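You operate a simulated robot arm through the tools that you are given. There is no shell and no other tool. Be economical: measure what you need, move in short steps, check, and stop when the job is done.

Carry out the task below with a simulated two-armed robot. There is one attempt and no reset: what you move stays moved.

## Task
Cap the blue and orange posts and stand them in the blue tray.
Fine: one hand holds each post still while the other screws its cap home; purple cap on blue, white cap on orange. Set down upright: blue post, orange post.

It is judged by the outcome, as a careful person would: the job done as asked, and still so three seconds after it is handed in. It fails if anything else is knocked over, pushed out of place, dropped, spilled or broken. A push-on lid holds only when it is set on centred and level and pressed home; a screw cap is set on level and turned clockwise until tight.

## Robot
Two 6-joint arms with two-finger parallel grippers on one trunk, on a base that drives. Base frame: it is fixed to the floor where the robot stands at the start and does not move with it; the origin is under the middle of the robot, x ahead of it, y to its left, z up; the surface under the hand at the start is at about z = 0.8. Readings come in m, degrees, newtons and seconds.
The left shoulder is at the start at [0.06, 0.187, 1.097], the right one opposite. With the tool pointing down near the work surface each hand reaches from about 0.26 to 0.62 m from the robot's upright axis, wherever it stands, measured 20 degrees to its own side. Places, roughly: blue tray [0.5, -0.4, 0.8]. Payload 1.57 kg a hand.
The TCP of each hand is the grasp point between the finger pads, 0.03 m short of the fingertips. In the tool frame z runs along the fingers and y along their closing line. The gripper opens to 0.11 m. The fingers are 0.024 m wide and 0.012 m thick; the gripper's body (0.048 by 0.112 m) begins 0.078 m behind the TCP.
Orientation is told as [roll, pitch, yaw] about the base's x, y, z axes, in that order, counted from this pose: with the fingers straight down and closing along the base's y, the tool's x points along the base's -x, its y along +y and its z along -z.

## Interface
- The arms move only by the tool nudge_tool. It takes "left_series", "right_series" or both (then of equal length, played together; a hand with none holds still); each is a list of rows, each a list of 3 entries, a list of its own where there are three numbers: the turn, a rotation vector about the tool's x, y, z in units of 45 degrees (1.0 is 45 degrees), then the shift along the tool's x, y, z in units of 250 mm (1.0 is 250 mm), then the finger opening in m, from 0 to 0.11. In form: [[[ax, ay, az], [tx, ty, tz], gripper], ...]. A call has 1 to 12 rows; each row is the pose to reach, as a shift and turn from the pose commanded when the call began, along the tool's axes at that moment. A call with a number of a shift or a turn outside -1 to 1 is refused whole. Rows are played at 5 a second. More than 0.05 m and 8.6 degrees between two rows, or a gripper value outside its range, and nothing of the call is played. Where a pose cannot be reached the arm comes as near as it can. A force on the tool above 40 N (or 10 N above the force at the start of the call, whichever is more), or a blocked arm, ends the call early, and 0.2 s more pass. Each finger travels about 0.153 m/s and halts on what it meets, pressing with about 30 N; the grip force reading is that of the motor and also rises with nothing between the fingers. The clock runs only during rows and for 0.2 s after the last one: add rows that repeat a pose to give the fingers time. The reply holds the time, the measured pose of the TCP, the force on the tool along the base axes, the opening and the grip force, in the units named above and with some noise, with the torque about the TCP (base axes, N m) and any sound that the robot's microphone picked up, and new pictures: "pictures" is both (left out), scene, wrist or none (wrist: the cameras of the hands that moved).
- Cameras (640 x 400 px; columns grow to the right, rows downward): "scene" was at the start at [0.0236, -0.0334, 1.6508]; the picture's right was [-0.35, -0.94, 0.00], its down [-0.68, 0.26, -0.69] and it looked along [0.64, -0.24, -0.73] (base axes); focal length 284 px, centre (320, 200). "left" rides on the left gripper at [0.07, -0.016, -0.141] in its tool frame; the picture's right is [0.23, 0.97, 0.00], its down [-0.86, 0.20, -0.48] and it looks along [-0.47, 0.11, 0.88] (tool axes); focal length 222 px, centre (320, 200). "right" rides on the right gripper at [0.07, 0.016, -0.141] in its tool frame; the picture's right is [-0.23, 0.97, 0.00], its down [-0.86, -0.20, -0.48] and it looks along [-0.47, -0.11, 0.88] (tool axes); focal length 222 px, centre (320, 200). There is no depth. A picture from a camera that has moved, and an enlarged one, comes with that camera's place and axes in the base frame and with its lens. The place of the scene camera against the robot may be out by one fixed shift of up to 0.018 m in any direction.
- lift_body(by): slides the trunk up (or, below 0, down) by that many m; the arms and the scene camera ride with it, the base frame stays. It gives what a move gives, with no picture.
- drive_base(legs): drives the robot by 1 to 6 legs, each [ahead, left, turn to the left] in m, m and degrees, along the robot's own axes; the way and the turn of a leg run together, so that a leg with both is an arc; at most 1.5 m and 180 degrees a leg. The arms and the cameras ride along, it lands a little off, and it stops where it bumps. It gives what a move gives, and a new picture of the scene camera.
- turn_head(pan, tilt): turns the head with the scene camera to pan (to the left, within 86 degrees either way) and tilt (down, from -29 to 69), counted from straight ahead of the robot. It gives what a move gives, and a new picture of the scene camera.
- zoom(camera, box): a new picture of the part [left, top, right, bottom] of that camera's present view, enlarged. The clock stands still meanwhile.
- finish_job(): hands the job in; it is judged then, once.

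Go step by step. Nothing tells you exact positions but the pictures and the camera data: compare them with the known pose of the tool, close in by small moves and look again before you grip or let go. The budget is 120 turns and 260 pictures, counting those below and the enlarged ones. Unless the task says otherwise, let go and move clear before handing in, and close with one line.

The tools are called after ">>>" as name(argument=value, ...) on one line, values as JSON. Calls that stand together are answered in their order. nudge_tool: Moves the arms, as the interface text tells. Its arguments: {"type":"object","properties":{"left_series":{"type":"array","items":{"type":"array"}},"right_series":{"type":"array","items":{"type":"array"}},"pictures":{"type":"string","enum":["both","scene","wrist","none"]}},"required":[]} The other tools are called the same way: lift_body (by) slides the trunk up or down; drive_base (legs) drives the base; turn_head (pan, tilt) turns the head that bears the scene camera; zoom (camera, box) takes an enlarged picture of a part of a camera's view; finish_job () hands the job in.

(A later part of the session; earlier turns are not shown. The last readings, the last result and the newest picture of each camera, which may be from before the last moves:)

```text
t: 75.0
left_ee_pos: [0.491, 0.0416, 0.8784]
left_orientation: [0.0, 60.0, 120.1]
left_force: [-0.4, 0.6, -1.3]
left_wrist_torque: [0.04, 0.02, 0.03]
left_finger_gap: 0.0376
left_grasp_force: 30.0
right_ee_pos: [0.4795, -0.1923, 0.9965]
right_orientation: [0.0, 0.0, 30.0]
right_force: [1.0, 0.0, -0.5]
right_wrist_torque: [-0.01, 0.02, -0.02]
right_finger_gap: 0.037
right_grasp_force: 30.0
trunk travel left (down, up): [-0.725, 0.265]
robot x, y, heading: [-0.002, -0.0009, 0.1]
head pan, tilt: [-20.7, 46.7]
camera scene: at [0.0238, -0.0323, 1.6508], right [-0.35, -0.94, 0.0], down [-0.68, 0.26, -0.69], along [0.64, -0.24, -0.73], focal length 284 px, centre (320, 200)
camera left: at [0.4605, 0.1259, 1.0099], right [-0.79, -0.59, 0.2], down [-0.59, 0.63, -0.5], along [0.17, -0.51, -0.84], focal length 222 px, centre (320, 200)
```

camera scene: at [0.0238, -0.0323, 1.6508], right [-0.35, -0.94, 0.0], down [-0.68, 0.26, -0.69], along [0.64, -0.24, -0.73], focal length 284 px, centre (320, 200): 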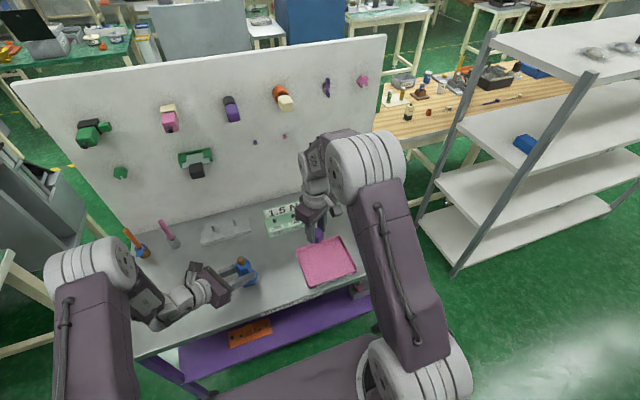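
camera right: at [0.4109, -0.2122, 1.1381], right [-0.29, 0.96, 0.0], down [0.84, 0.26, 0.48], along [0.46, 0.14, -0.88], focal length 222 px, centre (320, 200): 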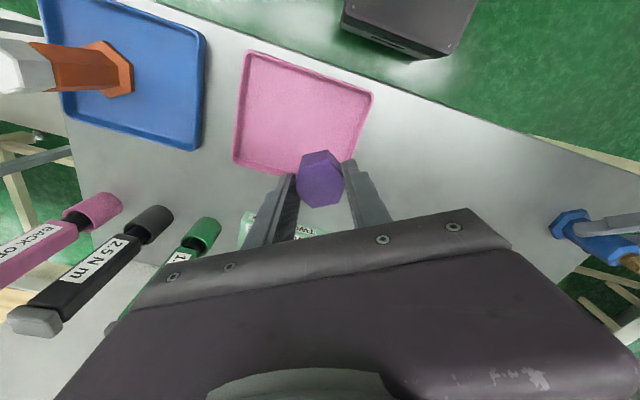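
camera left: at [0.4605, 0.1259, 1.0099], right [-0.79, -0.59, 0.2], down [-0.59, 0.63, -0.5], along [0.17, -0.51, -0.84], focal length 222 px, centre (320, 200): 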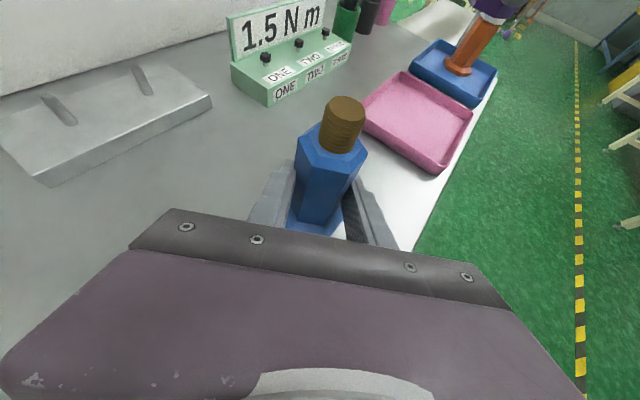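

The blue post is over mid-bench. I'm lowering it to the bench.

>>> nudge_tool(left_series=[[[0, 0, 0], [-0.035, 0, 0.02], 0.02], [[0, 0, 0], [-0.07, 0, 0.04], 0.02], [[0, 0, 0], [-0.09, 0, 0.052], 0.02], [[0, 0, 0], [-0.097, 0, 0.056], 0.02], [[0, 0, 0], [-0.102, 0, 0.059], 0.02], [[0, 0, 0], [-0.105, 0, 0.0606], 0.02]], pictures="none")

>>> zoom(camera="left", box=[240, 70, 420, 230])

```text
t: 76.4
left_ee_pos: [0.4926, 0.0386, 0.8486]
left_orientation: [-0.3, 60.2, 119.8]
left_force: [3.0, 1.8, 9.0]
left_wrist_torque: [0.07, 0.13, -0.08]
left_finger_gap: 0.0379
left_grasp_force: 29.9
right_ee_pos: [0.4796, -0.1922, 0.9952]
right_orientation: [0.0, 0.0, 30.2]
right_force: [0.2, -0.6, -0.1]
right_wrist_torque: [-0.04, -0.01, 0.0]
right_finger_gap: 0.037
right_grasp_force: 30.1
trunk travel left (down, up): [-0.725, 0.265]
robot x, y, heading: [-0.0, 0.0008, 0.0]
head pan, tilt: [-20.7, 46.7]
```

```text
2.50 times, centred on (330, 150) of left
camera zoom: at [0.4617, 0.1233, 0.9799], right [-0.79, -0.59, 0.19], down [-0.59, 0.63, -0.5], along [0.17, -0.51, -0.84], focal length 555 px, centre (295, 325)
```

zoom: 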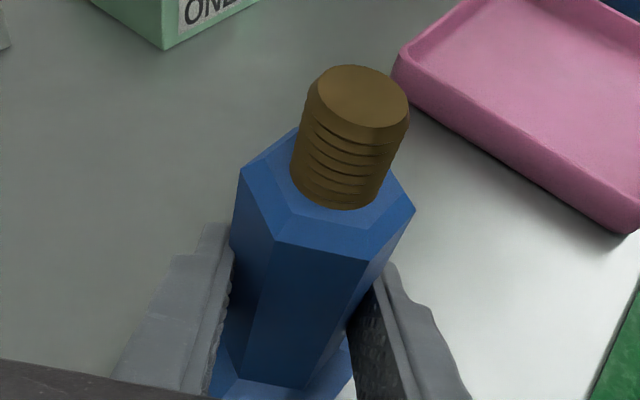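

The post stands at about [0.497, 0.030] with 9 N light contact. I'm bringing the purple cap over it.

>>> nudge_tool(right_series=[[[0, 0, 0], [-0.084, 0.122, 0], 0.02], [[0, 0, 0], [-0.168, 0.244, 0], 0.02], [[0, 0, 0], [-0.252, 0.366, 0], 0.02], [[0, 0, 0], [-0.336, 0.489, 0], 0.02], [[0, 0, 0], [-0.42, 0.611, 0.02], 0.02], [[0, 0, 0], [-0.504, 0.733, 0.06], 0.02], [[0, 0, 0], [-0.504, 0.733, 0.1], 0.02], [[0, 0, 0], [-0.504, 0.733, 0.12], 0.02], [[0, 0, 0], [-0.504, 0.733, 0.12], 0.02]], pictures="wrist")

>>> zoom(camera="left", box=[260, 10, 420, 160])

>>> zoom(camera="scene", box=[220, 240, 280, 300])

>>> zoom(camera="right", box=[240, 120, 400, 240])

```text
t: 78.4
left_ee_pos: [0.4907, 0.0382, 0.8483]
left_orientation: [-0.3, 60.1, 119.8]
left_force: [6.8, 0.2, 20.8]
left_wrist_torque: [0.04, 0.01, 0.02]
left_finger_gap: 0.0375
left_grasp_force: 30.1
right_ee_pos: [0.4965, 0.0307, 0.9637]
right_orientation: [0.1, -0.1, 30.1]
right_force: [0.1, 0.6, -1.0]
right_wrist_torque: [0.0, 0.02, 0.0]
right_finger_gap: 0.0371
right_grasp_force: 30.4
trunk travel left (down, up): [-0.725, 0.265]
robot x, y, heading: [0.0027, -0.0029, -0.0]
head pan, tilt: [-20.7, 46.7]
camera right: at [0.4296, 0.0112, 1.1069], right [-0.29, 0.96, 0.0], down [0.84, 0.26, 0.48], along [0.46, 0.14, -0.88], focal length 222 px, centre (320, 200)
```

right: 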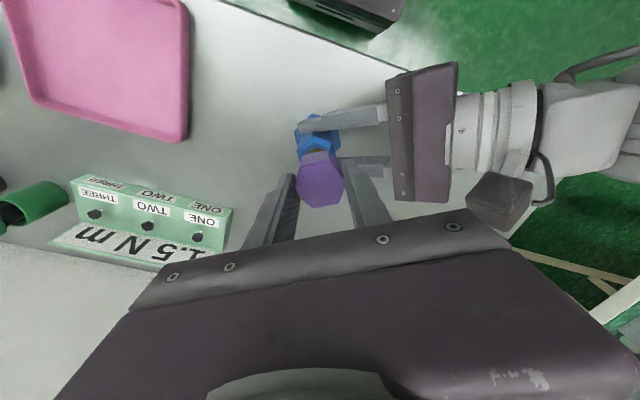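

```text
2.67 times, centred on (340, 85) of left
camera zoom: at [0.4609, 0.123, 0.9798], right [-0.79, -0.59, 0.2], down [-0.59, 0.63, -0.5], along [0.17, -0.51, -0.84], focal length 592 px, centre (267, 507)
```

zoom: 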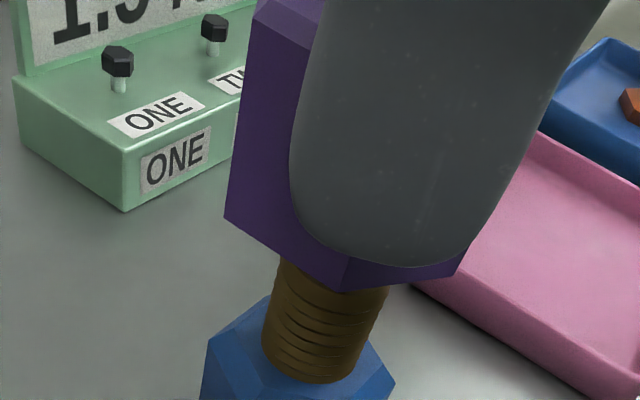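

```text
6.67 times, centred on (250, 270) of scene
camera zoom: at [0.022, -0.0336, 1.6509], right [-0.35, -0.94, 0.0], down [-0.68, 0.26, -0.69], along [0.64, -0.24, -0.73], focal length 1894 px, centre (787, -267)
```

zoom: 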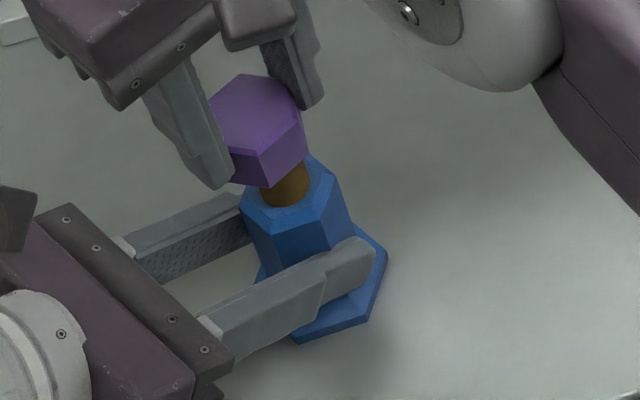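

```text
3.33 times, centred on (320, 180) of right
camera zoom: at [0.4296, 0.0112, 1.1069], right [-0.29, 0.96, 0.0], down [0.84, 0.26, 0.48], along [0.46, 0.14, -0.88], focal length 740 px, centre (320, 267)
```

zoom: 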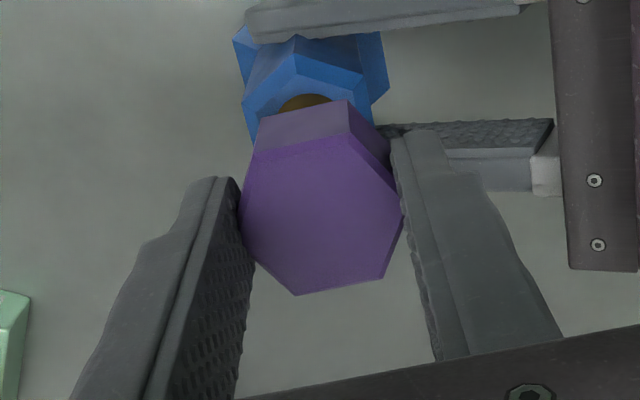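

Scene and left views both put the cap about 2 mm too far +y. I'll correct that, ease the left hand's downward push slightly, and lower slowly.

>>> nudge_tool(left_series=[[[0, 0, 0], [0.002, 0, -0.001], 0.02], [[0, 0, 0], [0.003, 0, -0.002], 0.02], [[0, 0, 0], [0.003, 0, -0.002], 0.02], [[0, 0, 0], [0.003, 0, -0.002], 0.02], [[0, 0, 0], [0.003, 0, -0.002], 0.02], [[0, 0, 0], [0.003, 0, -0.002], 0.02], [[0, 0, 0], [0.003, 0, -0.002], 0.02]], right_series=[[[0, 0, 0], [0.004, -0.007, 0], 0.02], [[0, 0, 0], [0.004, -0.007, 0.016], 0.02], [[0, 0, 0], [0.004, -0.007, 0.032], 0.02], [[0, 0, 0], [0.004, -0.007, 0.044], 0.02], [[0, 0, 0], [0.004, -0.007, 0.054], 0.02], [[0, 0, 0], [0.004, -0.007, 0.064], 0.02], [[0, 0, 0], [0.004, -0.007, 0.064], 0.02]], pictures="none")

>>> zoom(camera="left", box=[260, 10, 420, 160])

```text
t: 80.0
left_ee_pos: [0.4908, 0.0389, 0.8482]
left_orientation: [-0.1, 59.9, 120.0]
left_force: [-0.1, -2.0, 5.4]
left_wrist_torque: [-0.25, -0.04, 0.0]
left_finger_gap: 0.0374
left_grasp_force: 30.1
right_ee_pos: [0.496, 0.0281, 0.9483]
right_orientation: [-0.1, 0.0, 30.0]
right_force: [-0.7, 0.2, -0.1]
right_wrist_torque: [-0.04, 0.02, -0.01]
right_finger_gap: 0.0368
right_grasp_force: 30.1
trunk travel left (down, up): [-0.725, 0.265]
robot x, y, heading: [0.0022, -0.0052, -0.0]
head pan, tilt: [-20.7, 46.7]
```

```text
2.67 times, centred on (340, 85) of left
camera zoom: at [0.4607, 0.1229, 0.98], right [-0.79, -0.58, 0.2], down [-0.59, 0.63, -0.5], along [0.17, -0.51, -0.84], focal length 592 px, centre (267, 507)
```

zoom: 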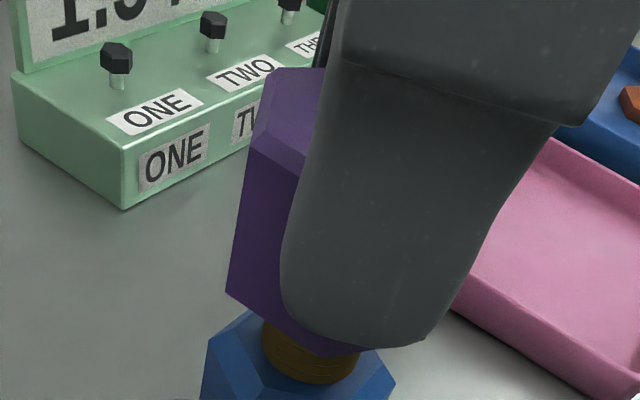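

There's no force, so the stud is entering. I'll continue down to the thread.

>>> nudge_tool(right_series=[[[0, 0, 0], [0, 0, 0.012], 0.02], [[0, 0, 0], [0, 0, 0.024], 0.02], [[0, 0, 0], [0, 0, 0.036], 0.02], [[0, 0, 0], [0, 0, 0.048], 0.02], [[0, 0, 0], [0, 0, 0.058], 0.02], [[0, 0, 0], [0, 0, 0.066], 0.02], [[0, 0, 0], [0, 0, 0.072], 0.02], [[0, 0, 0], [0, 0, 0.072], 0.02]], pictures="none")

>>> zoom(camera="left", box=[260, 10, 420, 160])

```text
t: 81.8
left_ee_pos: [0.4926, 0.0393, 0.8503]
left_orientation: [-0.1, 59.9, 120.0]
left_force: [17.4, -0.4, -19.6]
left_wrist_torque: [0.08, 0.35, 0.15]
left_finger_gap: 0.0379
left_grasp_force: 30.1
right_ee_pos: [0.4969, 0.0295, 0.9311]
right_orientation: [0.1, -0.2, 30.1]
right_force: [-12.5, 0.0, 32.4]
right_wrist_torque: [0.09, 0.19, -0.04]
right_finger_gap: 0.037
right_grasp_force: 30.3
trunk travel left (down, up): [-0.725, 0.265]
robot x, y, heading: [-0.0023, 0.0017, -0.0]
head pan, tilt: [-20.7, 46.7]
```

```text
2.67 times, centred on (340, 85) of left
camera zoom: at [0.4614, 0.1233, 0.9801], right [-0.79, -0.59, 0.2], down [-0.6, 0.63, -0.5], along [0.17, -0.51, -0.84], focal length 592 px, centre (267, 507)
```

zoom: 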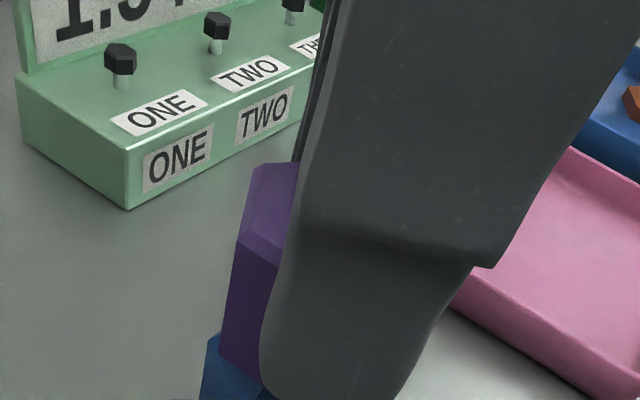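

Thread contact at 32 N. I'll ease off 1 mm, relieve the side force and start turning clockwise, two strokes of 45°.

>>> nudge_tool(right_series=[[[0, 0, 0], [0.002, 0.001, -0.004], 0.02], [[0, 0, 0.17], [0.002, 0.001, -0.004], 0.02], [[0, 0, 0.34], [0.002, 0.001, -0.003], 0.02], [[0, 0, 0.5], [0.002, 0.001, -0.003], 0.02], [[0, 0, 0.67], [0.002, 0.001, -0.002], 0.02], [[0, 0, 0.83], [0.002, 0.001, -0.002], 0.02], [[0, 0, 1.0], [0.002, 0.001, -0.001], 0.02]], pictures="none")

>>> nudge_tool(right_series=[[[0, 0, 0.17], [0, 0, 0], 0.02], [[0, 0, 0.34], [0, 0, 0.001], 0.02], [[0, 0, 0.5], [0, 0, 0.001], 0.02], [[0, 0, 0.67], [0, 0, 0.002], 0.02], [[0, 0, 0.83], [0, 0, 0.002], 0.02], [[0, 0, 1.0], [0, 0, 0.002], 0.02]], pictures="none")

>>> zoom(camera="left", box=[260, 30, 420, 180])

```text
t: 83.4
left_ee_pos: [0.4904, 0.0379, 0.8484]
left_orientation: [0.1, 60.0, 119.9]
left_force: [0.6, -5.0, -9.2]
left_wrist_torque: [0.65, 0.3, 0.01]
left_finger_gap: 0.0374
left_grasp_force: 30.1
right_ee_pos: [0.4966, 0.0283, 0.9307]
right_orientation: [0.0, 0.0, -15.0]
right_force: [-1.2, 5.6, 11.0]
right_wrist_torque: [-0.01, -0.19, 0.04]
right_finger_gap: 0.037
right_grasp_force: 30.0
trunk travel left (down, up): [-0.725, 0.265]
robot x, y, heading: [0.0021, 0.0002, -0.2]
head pan, tilt: [-20.7, 46.7]
```

```text
t: 84.8
left_ee_pos: [0.4919, 0.0373, 0.849]
left_orientation: [0.0, 60.0, 120.0]
left_force: [-6.0, -6.8, -5.3]
left_wrist_torque: [0.31, -0.3, -0.11]
left_finger_gap: 0.0377
left_grasp_force: 29.8
right_ee_pos: [0.4968, 0.028, 0.9304]
right_orientation: [0.0, 0.0, -60.0]
right_force: [6.7, 6.6, 6.9]
right_wrist_torque: [0.08, -0.26, -0.01]
right_finger_gap: 0.0371
right_grasp_force: 29.8
trunk travel left (down, up): [-0.725, 0.265]
robot x, y, heading: [-0.0026, 0.0019, 0.1]
head pan, tilt: [-20.7, 46.7]
```

```text
2.67 times, centred on (340, 105) of left
camera zoom: at [0.4613, 0.123, 0.9801], right [-0.79, -0.58, 0.2], down [-0.59, 0.63, -0.5], along [0.17, -0.51, -0.84], focal length 592 px, centre (267, 453)
```

zoom: 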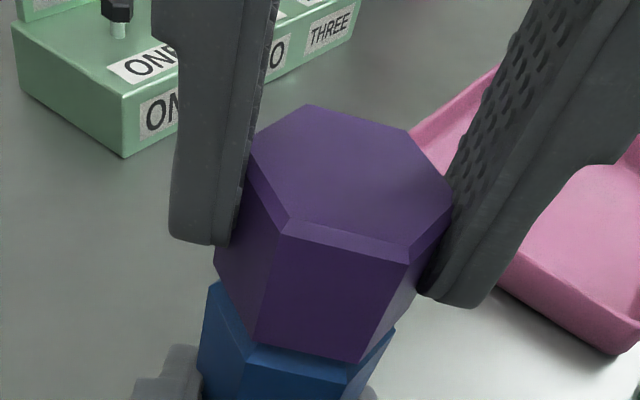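

The axial force falls as I turn, so it is threading down. I'll continue to −135.

>>> nudge_tool(right_series=[[[0, 0, 0.17], [0, 0, 0.001], 0.02], [[0, 0, 0.34], [0, 0, 0.002], 0.02], [[0, 0, 0.5], [0, 0, 0.003], 0.02], [[0, 0, 0.67], [0, 0, 0.004], 0.02], [[0, 0, 0.83], [0, 0, 0.004], 0.02], [[0, 0, 1.0], [0, 0, 0.004], 0.02]], pictures="none")

>>> nudge_tool(right_series=[[[0, 0, 0.17], [0, 0, 0.001], 0.02], [[0, 0, 0.34], [0, 0, 0.002], 0.02], [[0, 0, 0.5], [0, 0, 0.003], 0.02], [[0, 0, 0.667], [0, 0, 0.003], 0.02]], pictures="none")

>>> zoom(camera="left", box=[260, 30, 420, 180])

```text
t: 86.2
left_ee_pos: [0.4902, 0.0384, 0.8489]
left_orientation: [0.1, 59.9, 120.0]
left_force: [-4.8, -9.1, -8.5]
left_wrist_torque: [0.2, -0.5, 0.0]
left_finger_gap: 0.0376
left_grasp_force: 30.1
right_ee_pos: [0.4977, 0.0284, 0.9296]
right_orientation: [0.1, 0.1, -105.0]
right_force: [8.8, 7.4, 18.3]
right_wrist_torque: [0.26, -0.21, -0.05]
right_finger_gap: 0.0369
right_grasp_force: 30.6
trunk travel left (down, up): [-0.725, 0.265]
robot x, y, heading: [-0.0021, -0.0014, -0.0]
head pan, tilt: [-20.7, 46.7]
```

```text
t: 87.2
left_ee_pos: [0.4895, 0.0393, 0.8488]
left_orientation: [0.0, 60.1, 120.0]
left_force: [-9.3, -5.6, -8.9]
left_wrist_torque: [0.0, -0.58, -0.03]
left_finger_gap: 0.0378
left_grasp_force: 29.8
right_ee_pos: [0.496, 0.0268, 0.93]
right_orientation: [0.0, 0.1, -135.0]
right_force: [12.8, 4.1, 19.5]
right_wrist_torque: [0.14, -0.24, 0.0]
right_finger_gap: 0.037
right_grasp_force: 30.2
trunk travel left (down, up): [-0.725, 0.265]
robot x, y, heading: [0.0014, 0.0, 0.1]
head pan, tilt: [-20.7, 46.7]
```

```text
2.67 times, centred on (340, 105) of left
camera zoom: at [0.4608, 0.1229, 0.9802], right [-0.79, -0.58, 0.2], down [-0.59, 0.63, -0.5], along [0.17, -0.51, -0.84], focal length 592 px, centre (267, 453)
```

zoom: 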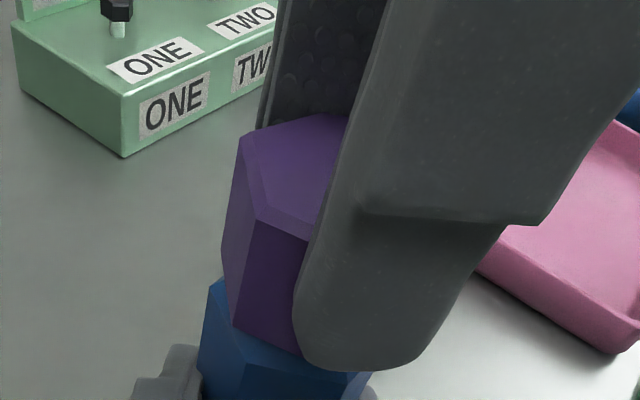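

165° turned with no tightening torque yet. I'll release, swing back 120° with a small re-centring, regrip and turn 90° more.

>>> nudge_tool(right_series=[[[0, 0, 0], [0, 0, 0], 0.064], [[0, 0, 0], [0, 0, 0], 0.064], [[0, 0, -0.17], [0.003, 0.001, -0.002], 0.064], [[0, 0, -0.34], [0.003, 0.001, -0.002], 0.064], [[0, 0, -0.5], [0.003, 0.001, -0.002], 0.064], [[0, 0, -0.67], [0.003, 0.001, -0.002], 0.064], [[0, 0, -0.83], [0.003, 0.001, -0.002], 0.064], [[0, 0, -1], [0.003, 0.001, -0.002], 0.064]], pictures="none")

>>> zoom(camera="left", box=[260, 30, 420, 180])

>>> nudge_tool(right_series=[[[0, 0, -0.17], [0, 0, 0], 0.064], [[0, 0, -0.34], [0, 0, 0], 0.064], [[0, 0, -0.5], [0, 0, 0], 0.064], [[0, 0, -0.67], [0, 0, 0], 0.064], [[0, 0, -0.83], [0, 0, 0], 0.064], [[0, 0, -1], [0, 0, 0], 0.064]], pictures="none")

>>> nudge_tool(right_series=[[[0, 0, -0.17], [0, 0, 0], 0.064], [[0, 0, -0.34], [0, 0, 0], 0.064], [[0, 0, -0.5], [0, 0, 0], 0.064], [[0, 0, -0.667], [0, 0, 0], 0.064], [[0, 0, -0.667], [0, 0, 0], 0.05], [[0, 0, -0.667], [0, 0, 0], 0.02], [[0, 0, -0.667], [0, 0, 0], 0.02]], pictures="none")

>>> nudge_tool(right_series=[[[0, 0, 0.17], [0, 0, 0.003], 0.02], [[0, 0, 0.34], [0, 0, 0.004], 0.02], [[0, 0, 0.5], [0, 0, 0.005], 0.02], [[0, 0, 0.67], [0, 0, 0.005], 0.02], [[0, 0, 0.83], [0, 0, 0.006], 0.02], [[0, 0, 1.0], [0, 0, 0.006], 0.02]], pictures="none")

>>> nudge_tool(right_series=[[[0, 0, 0.17], [0, 0, 0.001], 0.02], [[0, 0, 0.34], [0, 0, 0.001], 0.02], [[0, 0, 0.5], [0, 0, 0.002], 0.02], [[0, 0, 0.67], [0, 0, 0.002], 0.02], [[0, 0, 0.83], [0, 0, 0.003], 0.02], [[0, 0, 1.0], [0, 0, 0.003], 0.02]], pictures="none")

>>> zoom(camera="left", box=[260, 30, 420, 180])

```text
t: 89.0
left_ee_pos: [0.4913, 0.0394, 0.8488]
left_orientation: [-0.1, 60.0, 120.0]
left_force: [1.7, 0.5, 0.8]
left_wrist_torque: [-0.08, -0.01, 0.03]
left_finger_gap: 0.0375
left_grasp_force: 30.0
right_ee_pos: [0.4973, 0.0282, 0.9294]
right_orientation: [-0.1, 0.0, -89.8]
right_force: [-1.0, -0.8, -0.8]
right_wrist_torque: [-0.03, -0.04, -0.01]
right_finger_gap: 0.064
right_grasp_force: 0.0
trunk travel left (down, up): [-0.725, 0.265]
robot x, y, heading: [0.0008, 0.0007, -0.1]
head pan, tilt: [-20.7, 46.7]
```

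```text
2.67 times, centred on (340, 105) of left
camera zoom: at [0.4617, 0.1232, 0.9801], right [-0.79, -0.59, 0.2], down [-0.59, 0.63, -0.5], along [0.17, -0.51, -0.84], focal length 592 px, centre (267, 453)
```

zoom: 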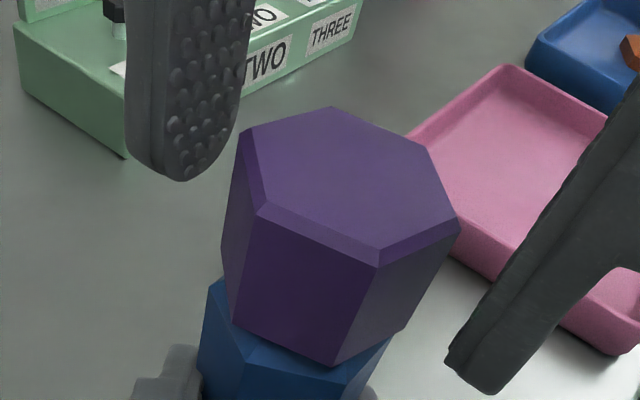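

```text
t: 90.4
left_ee_pos: [0.4914, 0.0381, 0.8489]
left_orientation: [0.0, 60.1, 120.0]
left_force: [2.3, 0.0, 3.3]
left_wrist_torque: [-0.13, -0.05, 0.05]
left_finger_gap: 0.0378
left_grasp_force: 29.8
right_ee_pos: [0.4966, 0.0282, 0.9298]
right_orientation: [0.0, 0.0, -44.9]
right_force: [0.0, 0.3, 0.3]
right_wrist_torque: [-0.02, 0.03, 0.03]
right_finger_gap: 0.0641
right_grasp_force: 0.1
trunk travel left (down, up): [-0.725, 0.265]
robot x, y, heading: [0.0008, -0.0037, 0.1]
head pan, tilt: [-20.7, 46.7]
```

```text
t: 92.0
left_ee_pos: [0.4911, 0.038, 0.8495]
left_orientation: [0.0, 59.9, 119.9]
left_force: [0.2, -5.5, 2.6]
left_wrist_torque: [0.15, 0.0, -0.03]
left_finger_gap: 0.0375
left_grasp_force: 30.0
right_ee_pos: [0.4975, 0.0276, 0.9291]
right_orientation: [0.1, 0.0, -14.9]
right_force: [-1.2, 5.1, -0.4]
right_wrist_torque: [0.13, 0.03, 0.02]
right_finger_gap: 0.0372
right_grasp_force: 30.2
trunk travel left (down, up): [-0.725, 0.265]
robot x, y, heading: [0.0051, 0.0015, -0.2]
head pan, tilt: [-20.7, 46.7]
```

```text
t: 93.4
left_ee_pos: [0.4909, 0.0373, 0.8466]
left_orientation: [0.0, 60.0, 119.9]
left_force: [2.6, -11.3, 1.1]
left_wrist_torque: [0.59, -0.06, -0.02]
left_finger_gap: 0.0378
left_grasp_force: 29.8
right_ee_pos: [0.4962, 0.028, 0.9288]
right_orientation: [0.1, 0.0, -60.0]
right_force: [-1.2, 12.0, 0.8]
right_wrist_torque: [0.26, 0.12, -0.01]
right_finger_gap: 0.0371
right_grasp_force: 29.7
trunk travel left (down, up): [-0.725, 0.265]
robot x, y, heading: [0.0014, 0.0009, -0.1]
head pan, tilt: [-20.7, 46.7]
```

```text
t: 94.8
left_ee_pos: [0.4922, 0.0384, 0.8483]
left_orientation: [0.1, 59.9, 120.0]
left_force: [3.3, -6.5, -3.3]
left_wrist_torque: [-0.06, 0.16, -0.01]
left_finger_gap: 0.0379
left_grasp_force: 30.5
right_ee_pos: [0.497, 0.0286, 0.9273]
right_orientation: [0.0, 0.0, -105.1]
right_force: [-3.1, 3.7, 7.3]
right_wrist_torque: [0.15, 0.16, 0.0]
right_finger_gap: 0.0369
right_grasp_force: 30.1
trunk travel left (down, up): [-0.725, 0.265]
robot x, y, heading: [0.004, 0.0002, 0.1]
head pan, tilt: [-20.7, 46.7]
```

```text
2.67 times, centred on (340, 105) of left
camera zoom: at [0.4613, 0.123, 0.9802], right [-0.79, -0.59, 0.2], down [-0.59, 0.63, -0.5], along [0.17, -0.51, -0.84], focal length 592 px, centre (267, 453)
```

zoom: 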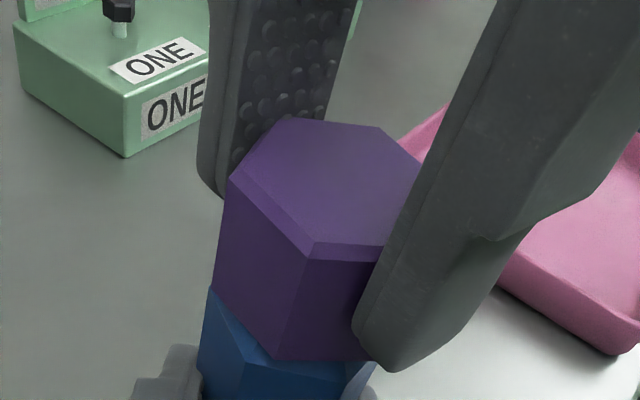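

It's descending with low force, 255° so far. I'll finish this stroke and run another full cycle of 120°.

>>> nudge_tool(right_series=[[[0, 0, 0.17], [0, 0, 0.001], 0.02], [[0, 0, 0.34], [0, 0, 0.001], 0.02], [[0, 0, 0.5], [0, 0, 0.002], 0.02], [[0, 0, 0.667], [0, 0, 0.002], 0.02]], pictures="none")

>>> nudge_tool(right_series=[[[0, 0, 0], [0, 0, 0], 0.064], [[0, 0, 0], [0, 0, 0], 0.064], [[0, 0, -0.17], [0, 0, -0.002], 0.064], [[0, 0, -0.34], [0, 0, -0.002], 0.064], [[0, 0, -0.5], [0, 0, -0.002], 0.064], [[0, 0, -0.67], [0, 0, -0.002], 0.064], [[0, 0, -0.83], [0, 0, -0.002], 0.064], [[0, 0, -1], [0, 0, -0.002], 0.064]], pictures="none")

>>> zoom(camera="left", box=[260, 30, 420, 180])

>>> nudge_tool(right_series=[[[0, 0, -0.17], [0, 0, 0], 0.064], [[0, 0, -0.34], [0, 0, 0], 0.064], [[0, 0, -0.5], [0, 0, 0], 0.064], [[0, 0, -0.67], [0, 0, 0], 0.064], [[0, 0, -0.83], [0, 0, 0], 0.064], [[0, 0, -1], [0, 0, 0], 0.064]], pictures="none")

>>> nudge_tool(right_series=[[[0, 0, -0.17], [0, 0, 0], 0.064], [[0, 0, -0.34], [0, 0, 0], 0.064], [[0, 0, -0.5], [0, 0, 0], 0.064], [[0, 0, -0.667], [0, 0, 0], 0.064], [[0, 0, -0.667], [0, 0, 0], 0.05], [[0, 0, -0.667], [0, 0, 0], 0.02], [[0, 0, -0.667], [0, 0, 0], 0.02]], pictures="none")

>>> nudge_tool(right_series=[[[0, 0, 0.17], [0, 0, 0.003], 0.02], [[0, 0, 0.34], [0, 0, 0.004], 0.02], [[0, 0, 0.5], [0, 0, 0.005], 0.02], [[0, 0, 0.67], [0, 0, 0.005], 0.02]], pictures="none")

```text
t: 95.8
left_ee_pos: [0.4896, 0.0375, 0.8485]
left_orientation: [0.0, 60.0, 119.9]
left_force: [-3.5, 2.8, -1.3]
left_wrist_torque: [0.05, -0.11, -0.81]
left_finger_gap: 0.0397
left_grasp_force: 29.7
right_ee_pos: [0.4976, 0.0277, 0.9251]
right_orientation: [0.2, 0.0, -135.0]
right_force: [2.3, -3.7, 9.8]
right_wrist_torque: [-0.38, 0.11, 0.83]
right_finger_gap: 0.0381
right_grasp_force: 30.0
trunk travel left (down, up): [-0.725, 0.265]
robot x, y, heading: [-0.0019, -0.0017, 0.1]
head pan, tilt: [-20.7, 46.7]
```

```text
t: 97.6
left_ee_pos: [0.4916, 0.0374, 0.8492]
left_orientation: [-0.1, 60.0, 120.1]
left_force: [1.9, 0.7, 6.1]
left_wrist_torque: [0.0, 0.05, 0.03]
left_finger_gap: 0.0375
left_grasp_force: 30.3
right_ee_pos: [0.4964, 0.0286, 0.9283]
right_orientation: [0.0, 0.0, -89.9]
right_force: [-0.3, -0.3, 0.2]
right_wrist_torque: [-0.04, 0.0, 0.03]
right_finger_gap: 0.0639
right_grasp_force: 0.1
trunk travel left (down, up): [-0.725, 0.265]
robot x, y, heading: [0.001, 0.0005, -0.2]
head pan, tilt: [-20.7, 46.7]
```

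```text
2.67 times, centred on (340, 105) of left
camera zoom: at [0.4615, 0.1233, 0.9803], right [-0.79, -0.59, 0.2], down [-0.59, 0.63, -0.5], along [0.17, -0.51, -0.84], focal length 592 px, centre (267, 453)
```

zoom: 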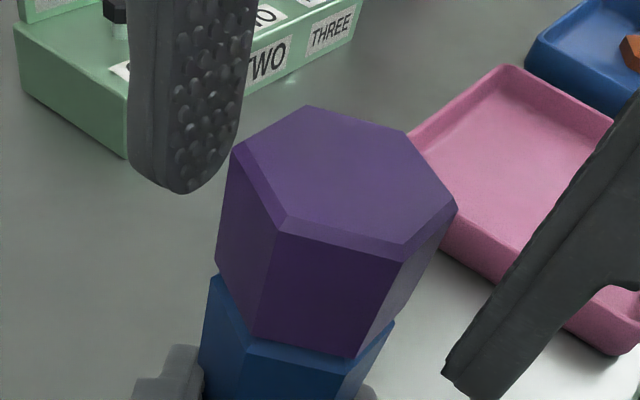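

```text
t: 99.0
left_ee_pos: [0.4912, 0.038, 0.8495]
left_orientation: [0.0, 60.0, 119.9]
left_force: [2.5, 0.8, 7.3]
left_wrist_torque: [0.01, 0.07, 0.01]
left_finger_gap: 0.0376
left_grasp_force: 30.1
right_ee_pos: [0.4966, 0.0287, 0.9267]
right_orientation: [0.0, 0.0, -44.8]
right_force: [0.3, -0.1, 0.2]
right_wrist_torque: [0.02, -0.03, -0.01]
right_finger_gap: 0.0639
right_grasp_force: 0.1
trunk travel left (down, up): [-0.725, 0.265]
robot x, y, heading: [-0.0021, 0.003, 0.2]
head pan, tilt: [-20.7, 46.7]
```

```text
t: 100.6
left_ee_pos: [0.4904, 0.0382, 0.8496]
left_orientation: [-0.1, 60.0, 120.0]
left_force: [0.0, 18.3, 6.9]
left_wrist_torque: [-0.84, -0.2, -0.14]
left_finger_gap: 0.0375
left_grasp_force: 30.3
right_ee_pos: [0.4971, 0.0277, 0.9267]
right_orientation: [0.0, 0.0, -14.9]
right_force: [-1.1, -18.5, 0.8]
right_wrist_torque: [-0.48, 0.11, 0.23]
right_finger_gap: 0.0405
right_grasp_force: 30.1
trunk travel left (down, up): [-0.725, 0.265]
robot x, y, heading: [0.0029, 0.0002, -0.0]
head pan, tilt: [-20.7, 46.7]
```

```text
t: 101.6
left_ee_pos: [0.4911, 0.0388, 0.8501]
left_orientation: [-0.1, 59.9, 120.0]
left_force: [0.5, 13.2, 2.8]
left_wrist_torque: [-0.49, 0.53, -0.36]
left_finger_gap: 0.0394
left_grasp_force: 30.1
right_ee_pos: [0.4961, 0.0287, 0.926]
right_orientation: [0.1, 0.0, -45.1]
right_force: [-3.0, -11.3, 2.8]
right_wrist_torque: [-0.12, -0.04, 0.56]
right_finger_gap: 0.042
right_grasp_force: 30.0
trunk travel left (down, up): [-0.725, 0.265]
robot x, y, heading: [-0.0004, 0.0027, 0.0]
head pan, tilt: [-20.7, 46.7]
```

Torque hit 0.83 N m at the end of that stroke, so the purple cap has come tight and the hands are now only slipping on corners. I'll do the same clean regrip at about yaw −3 and a final tightening check.

>>> nudge_tool(right_series=[[[0, 0, 0], [0, 0, 0], 0.064], [[0, 0, 0], [0, 0, 0], 0.064], [[0, 0, -0.17], [0, 0, 0], 0.064], [[0, 0, -0.34], [0, 0, 0], 0.064], [[0, 0, -0.5], [0, 0, 0], 0.064], [[0, 0, -0.67], [0, 0, 0], 0.064], [[0, 0, -0.83], [0, 0, 0], 0.064], [[0, 0, -0.933], [0, 0, 0], 0.064], [[0, 0, -0.933], [0, 0, 0], 0.05], [[0, 0, -0.933], [0, 0, 0], 0.02], [[0, 0, -0.933], [0, 0, 0], 0.02]], pictures="none")

>>> nudge_tool(right_series=[[[0, 0, 0.1], [0, 0, 0.002], 0.02], [[0, 0, 0.2], [0, 0, 0.002], 0.02], [[0, 0, 0.3], [0, 0, 0.002], 0.02]], pictures="none")

>>> nudge_tool(right_series=[[[0, 0, 0.1], [0, 0, 0], 0.02], [[0, 0, 0.2], [0, 0, 0], 0.02], [[0, 0, 0.3], [0, 0, 0], 0.02]], pictures="none")

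>>> zoom(camera="left", box=[250, 50, 410, 200])

```text
t: 104.0
left_ee_pos: [0.491, 0.0393, 0.8489]
left_orientation: [-0.1, 60.1, 120.0]
left_force: [-1.7, 12.6, 4.4]
left_wrist_torque: [-0.52, -0.11, -0.21]
left_finger_gap: 0.0374
left_grasp_force: 29.9
right_ee_pos: [0.4969, 0.028, 0.9242]
right_orientation: [-0.2, -0.1, -3.0]
right_force: [3.1, -13.9, 0.5]
right_wrist_torque: [-0.4, -0.03, 0.23]
right_finger_gap: 0.0376
right_grasp_force: 30.0
trunk travel left (down, up): [-0.725, 0.265]
robot x, y, heading: [-0.0002, 0.0027, 0.1]
head pan, tilt: [-20.7, 46.7]
```

```text
t: 104.8
left_ee_pos: [0.4907, 0.0376, 0.8486]
left_orientation: [0.0, 60.0, 119.8]
left_force: [7.0, 0.5, 2.3]
left_wrist_torque: [0.04, 1.06, -0.83]
left_finger_gap: 0.0402
left_grasp_force: 29.4
right_ee_pos: [0.495, 0.0288, 0.9244]
right_orientation: [0.1, 0.2, -16.6]
right_force: [-8.3, -0.6, 0.5]
right_wrist_torque: [-0.02, -0.38, 0.89]
right_finger_gap: 0.0381
right_grasp_force: 30.0
trunk travel left (down, up): [-0.725, 0.265]
robot x, y, heading: [-0.0006, -0.0013, -0.2]
head pan, tilt: [-20.7, 46.7]
```

```text
t: 105.6
left_ee_pos: [0.4913, 0.0398, 0.8493]
left_orientation: [0.0, 60.0, 120.0]
left_force: [8.0, 0.4, 1.9]
left_wrist_torque: [-0.12, 0.86, -0.55]
left_finger_gap: 0.0429
left_grasp_force: 30.3
right_ee_pos: [0.4975, 0.0284, 0.9247]
right_orientation: [-0.1, 0.0, -30.2]
right_force: [-8.2, -0.7, -1.9]
right_wrist_torque: [0.06, -0.19, 0.65]
right_finger_gap: 0.0383
right_grasp_force: 29.6
trunk travel left (down, up): [-0.725, 0.265]
robot x, y, heading: [-0.0021, -0.0009, 0.0]
head pan, tilt: [-20.7, 46.7]
```

```text
2.67 times, centred on (330, 125) of left
camera zoom: at [0.4618, 0.1232, 0.98], right [-0.79, -0.59, 0.2], down [-0.59, 0.63, -0.5], along [0.17, -0.51, -0.84], focal length 592 px, centre (293, 400)
```

zoom: 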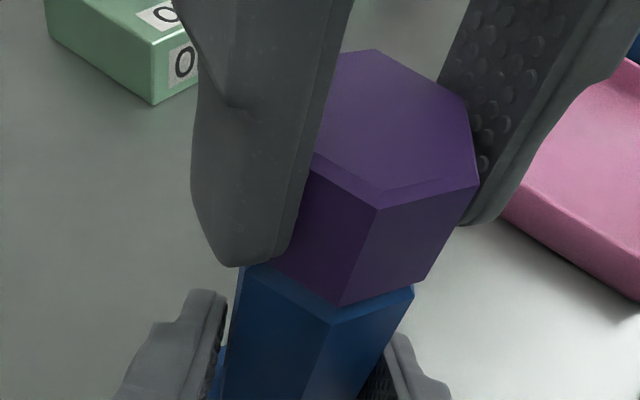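

The cap and post now turn as one at 0.89 N m, so the purple cap is tight. I'm releasing with the left hand and backing off, then lifting with the right and carrying toward the tray.

>>> nudge_tool(left_series=[[[0, 0, 0], [0, 0, 0], 0.07], [[0, 0, 0], [0, 0, 0], 0.075], [[0, 0, 0], [0, 0, -0.08], 0.075], [[0, 0, 0], [0, 0, -0.24], 0.075], [[0, 0, 0], [0, 0, -0.4], 0.075], [[0, 0, 0], [0, 0, -0.5], 0.075]], pictures="wrist")

>>> nudge_tool(right_series=[[[0, 0, 0], [0, 0, -0.04], 0.02], [[0, 0, 0], [0, 0, -0.12], 0.02], [[0, 0, 0], [0, 0, -0.24], 0.02], [[0, 0, 0], [0, 0, -0.34], 0.02], [[0, 0, 0], [-0.067, -0.128, -0.34], 0.02], [[0, 0, 0], [-0.133, -0.255, -0.34], 0.02], [[0, 0, 0], [-0.2, -0.383, -0.34], 0.02], [[0, 0, 0], [-0.267, -0.511, -0.34], 0.02], [[0, 0, 0], [-0.333, -0.638, -0.34], 0.02], [[0, 0, 0], [-0.4, -0.766, -0.34], 0.02]], pictures="wrist")

>>> zoom(camera="left", box=[340, 0, 500, 110])

```text
t: 107.0
left_ee_pos: [0.4378, 0.1356, 0.9112]
left_orientation: [0.0, 60.0, 120.0]
left_force: [-0.1, -0.3, -0.2]
left_wrist_torque: [-0.02, -0.02, 0.03]
left_finger_gap: 0.0748
left_grasp_force: 0.1
right_ee_pos: [0.4975, 0.0291, 0.9266]
right_orientation: [0.0, 0.0, -30.1]
right_force: [-0.1, -0.5, -1.0]
right_wrist_torque: [0.02, -0.01, 0.02]
right_finger_gap: 0.0378
right_grasp_force: 30.3
trunk travel left (down, up): [-0.725, 0.265]
robot x, y, heading: [0.0009, 0.0012, -0.1]
head pan, tilt: [-20.7, 46.7]
camera left: at [0.4076, 0.22, 1.0426], right [-0.79, -0.58, 0.2], down [-0.59, 0.63, -0.5], along [0.17, -0.51, -0.84], focal length 222 px, centre (320, 200)
```

left: 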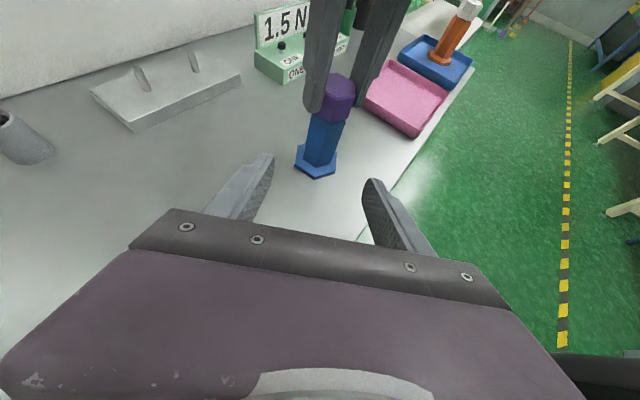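

```text
t: 109.2
left_ee_pos: [0.438, 0.1329, 0.9109]
left_orientation: [-0.1, 59.9, 120.0]
left_force: [0.6, -0.6, -0.4]
left_wrist_torque: [-0.02, 0.0, 0.03]
left_finger_gap: 0.075
left_grasp_force: 0.3
right_ee_pos: [0.4904, -0.1891, 1.0114]
right_orientation: [0.2, 0.0, -30.0]
right_force: [-0.3, -0.5, -2.0]
right_wrist_torque: [0.04, 0.01, 0.02]
right_finger_gap: 0.037
right_grasp_force: 30.1
trunk travel left (down, up): [-0.725, 0.265]
robot x, y, heading: [0.0002, 0.0041, -0.1]
head pan, tilt: [-20.7, 46.7]
camera right: at [0.4385, -0.1391, 1.1536], right [0.68, 0.73, 0.0], down [0.64, -0.6, 0.48], along [0.35, -0.33, -0.88], focal length 222 px, centre (320, 200)
```

right: 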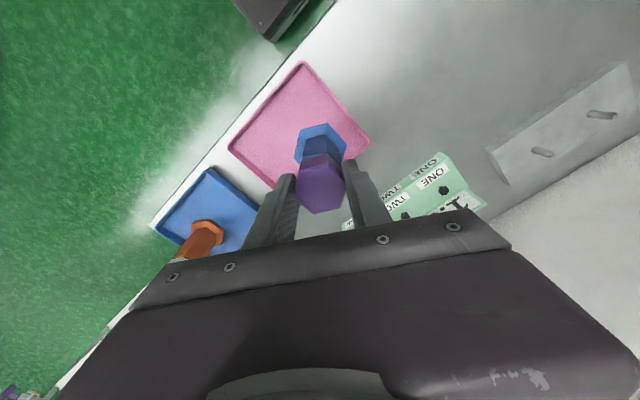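

```text
3.64 times, centred on (420, 55) of left
camera zoom: at [0.4082, 0.2183, 1.0426], right [-0.79, -0.59, 0.2], down [-0.59, 0.63, -0.5], along [0.17, -0.51, -0.84], focal length 808 px, centre (-44, 727)
```

zoom: 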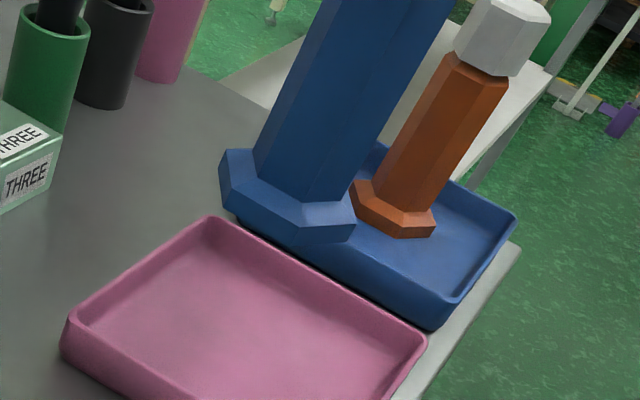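

Purple cap and blue post came up together. I'm moving to hover over the free half of the tray at about [0.460, −0.404].

>>> nudge_tool(right_series=[[[0, 0, 0], [-0.056, -0.134, 0], 0.02], [[0, 0, 0], [-0.111, -0.268, 0], 0.02], [[0, 0, 0], [-0.167, -0.403, 0], 0.02], [[0, 0, 0], [-0.222, -0.537, 0], 0.02], [[0, 0, 0], [-0.278, -0.671, 0], 0.02], [[0, 0, 0], [-0.333, -0.805, 0], 0.02], [[0, 0, 0], [-0.333, -0.805, 0], 0.02]], pictures="wrist")

>>> zoom(camera="left", box=[340, 0, 500, 110])

>>> zoom(camera="right", box=[200, 40, 440, 220])

>>> zoom(camera="scene", box=[320, 180, 440, 280])

```text
t: 110.8
left_ee_pos: [0.4392, 0.135, 0.9109]
left_orientation: [0.0, 60.0, 119.9]
left_force: [0.2, -0.2, 0.2]
left_wrist_torque: [-0.01, -0.01, 0.0]
left_finger_gap: 0.0751
left_grasp_force: 0.1
right_ee_pos: [0.4601, -0.4046, 1.0117]
right_orientation: [-0.1, 0.0, -30.0]
right_force: [0.5, 0.6, -1.6]
right_wrist_torque: [-0.04, 0.01, -0.03]
right_finger_gap: 0.0368
right_grasp_force: 30.0
trunk travel left (down, up): [-0.725, 0.265]
robot x, y, heading: [0.002, -0.0022, -0.1]
head pan, tilt: [-20.7, 46.7]
camera right: at [0.4096, -0.3546, 1.1535], right [0.68, 0.73, 0.0], down [0.64, -0.6, 0.48], along [0.35, -0.33, -0.88], focal length 222 px, centre (320, 200)
```

right: 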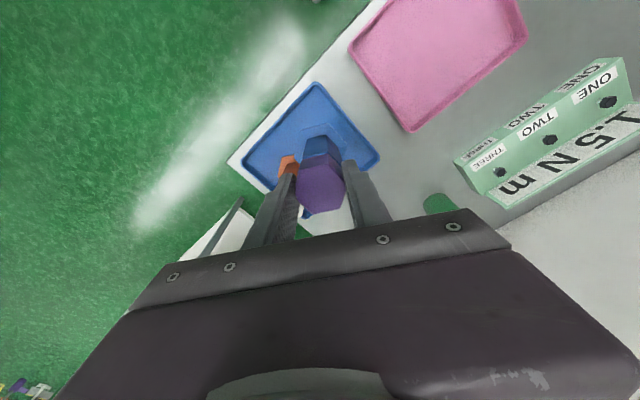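

```text
3.64 times, centred on (420, 55) of left
camera zoom: at [0.4082, 0.2198, 1.0422], right [-0.79, -0.59, 0.2], down [-0.59, 0.63, -0.5], along [0.17, -0.51, -0.84], focal length 808 px, centre (-44, 727)
```

zoom: 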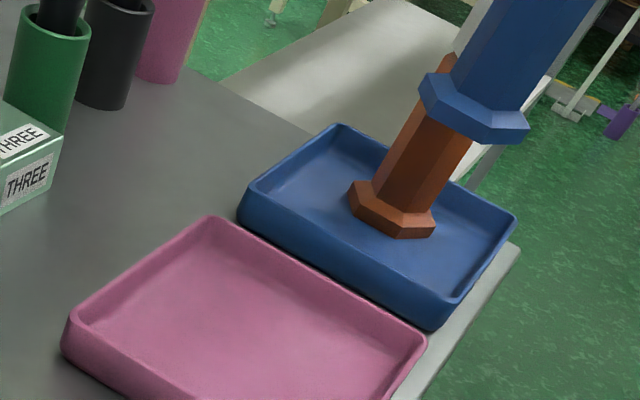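

```text
2.22 times, centred on (320, 130) of right
camera zoom: at [0.4096, -0.3546, 1.1535], right [0.68, 0.73, 0.0], down [0.64, -0.6, 0.48], along [0.35, -0.33, -0.88], focal length 494 px, centre (320, 356)
```

zoom: 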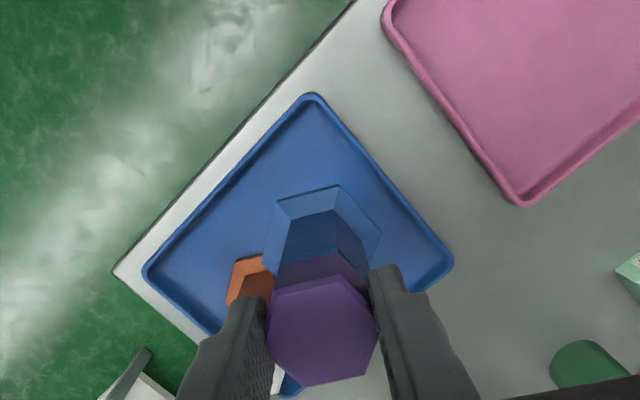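

```text
4.00 times, centred on (380, 230) of scene
camera zoom: at [0.0238, -0.0327, 1.6508], right [-0.35, -0.94, 0.0], down [-0.68, 0.26, -0.69], along [0.64, -0.24, -0.73], focal length 1136 px, centre (80, 80)
```

zoom: 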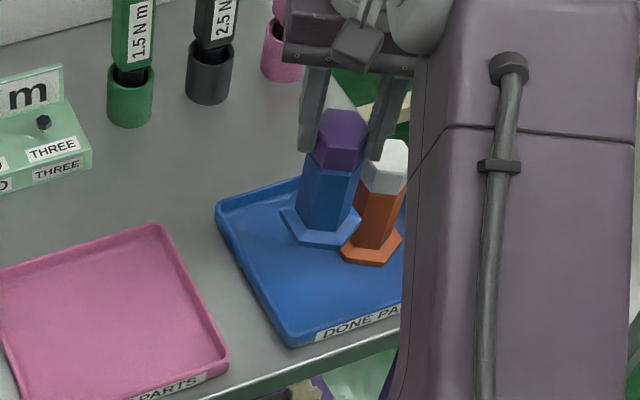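

The tray's +y wall is at −0.362 and the orange flange reaches about −0.44, so the blue flange fits. I'm lowering to just above the floor.

>>> nudge_tool(right_series=[[[0, 0, 0], [0.013, 0, 0.06], 0.02], [[0, 0, 0], [0.013, 0, 0.14], 0.02], [[0, 0, 0], [0.013, 0, 0.22], 0.02], [[0, 0, 0], [0.013, 0, 0.275], 0.02], [[0, 0, 0], [0.013, 0, 0.29], 0.02]], pictures="none")

>>> zoom(camera="left", box=[340, 0, 500, 110])

>>> zoom(camera="scene", box=[360, 200, 430, 270])

```text
t: 112.0
left_ee_pos: [0.4392, 0.1354, 0.9112]
left_orientation: [0.0, 60.0, 120.0]
left_force: [0.1, 0.3, 0.0]
left_wrist_torque: [-0.04, -0.03, 0.0]
left_finger_gap: 0.0749
left_grasp_force: 0.2
right_ee_pos: [0.4563, -0.4018, 0.9376]
right_orientation: [0.0, 0.0, -30.2]
right_force: [-0.1, 0.8, -0.7]
right_wrist_torque: [-0.01, 0.04, -0.04]
right_finger_gap: 0.0368
right_grasp_force: 30.2
trunk travel left (down, up): [-0.725, 0.265]
robot x, y, heading: [-0.0027, 0.001, 0.1]
head pan, tilt: [-20.7, 46.7]
```

```text
3.64 times, centred on (420, 55) of left
camera zoom: at [0.4082, 0.2193, 1.0424], right [-0.79, -0.59, 0.2], down [-0.59, 0.63, -0.5], along [0.17, -0.51, -0.84], focal length 808 px, centre (-44, 727)
```

zoom: 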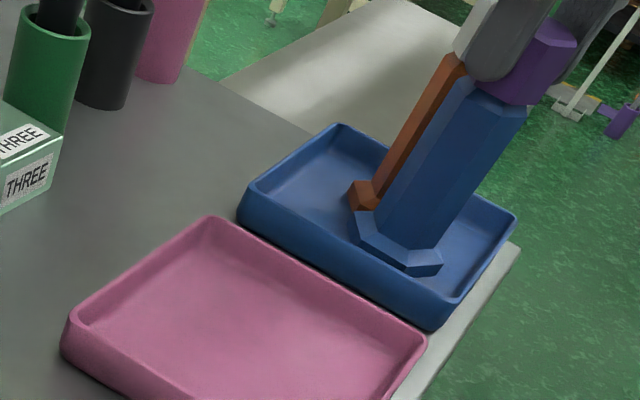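

```text
5.71 times, centred on (395, 235) of scene
camera zoom: at [0.0238, -0.0335, 1.6508], right [-0.35, -0.94, 0.0], down [-0.68, 0.26, -0.69], along [0.64, -0.24, -0.73], focal length 1623 px, centre (-109, 0)
```

zoom: 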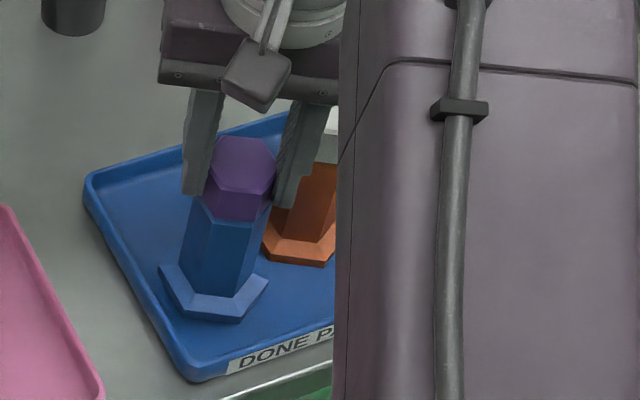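

It's clear of the walls and the orange flange. I'll lower the last few millimetres to contact.

>>> nudge_tool(right_series=[[[0, 0, 0], [0, 0, 0.01], 0.02], [[0, 0, 0], [0, 0, 0.018], 0.02], [[0, 0, 0], [0, 0, 0.024], 0.02], [[0, 0, 0], [0, 0, 0.03], 0.02], [[0, 0, 0], [0, 0, 0.03], 0.02]], pictures="none")

```text
t: 113.2
left_ee_pos: [0.4392, 0.1351, 0.9111]
left_orientation: [0.0, 60.0, 120.1]
left_force: [0.3, -0.4, 0.3]
left_wrist_torque: [-0.01, 0.0, -0.02]
left_finger_gap: 0.0751
left_grasp_force: 0.1
right_ee_pos: [0.4569, -0.4022, 0.9298]
right_orientation: [-0.1, 0.0, -30.0]
right_force: [0.0, -0.2, -1.6]
right_wrist_torque: [0.01, -0.01, -0.01]
right_finger_gap: 0.037
right_grasp_force: 30.2
trunk travel left (down, up): [-0.725, 0.265]
robot x, y, heading: [0.001, -0.0039, 0.1]
head pan, tilt: [-20.7, 46.7]
```

>>> nudge_tool(right_series=[[[0, 0, 0], [0, 0, 0.005], 0.02], [[0, 0, 0], [0, 0, 0.009], 0.02], [[0, 0, 0], [0, 0, 0.009], 0.02]], pictures="none")

```text
t: 114.0
left_ee_pos: [0.4373, 0.134, 0.9115]
left_orientation: [-0.1, 60.0, 120.0]
left_force: [-0.1, -1.2, -0.8]
left_wrist_torque: [-0.01, -0.03, 0.03]
left_finger_gap: 0.0749
left_grasp_force: 0.1
right_ee_pos: [0.4553, -0.401, 0.9295]
right_orientation: [0.0, 0.0, -30.1]
right_force: [-0.2, -0.7, 1.5]
right_wrist_torque: [-0.02, -0.03, 0.02]
right_finger_gap: 0.0368
right_grasp_force: 30.4
trunk travel left (down, up): [-0.725, 0.265]
robot x, y, heading: [-0.0, 0.0011, -0.0]
head pan, tilt: [-20.7, 46.7]
```

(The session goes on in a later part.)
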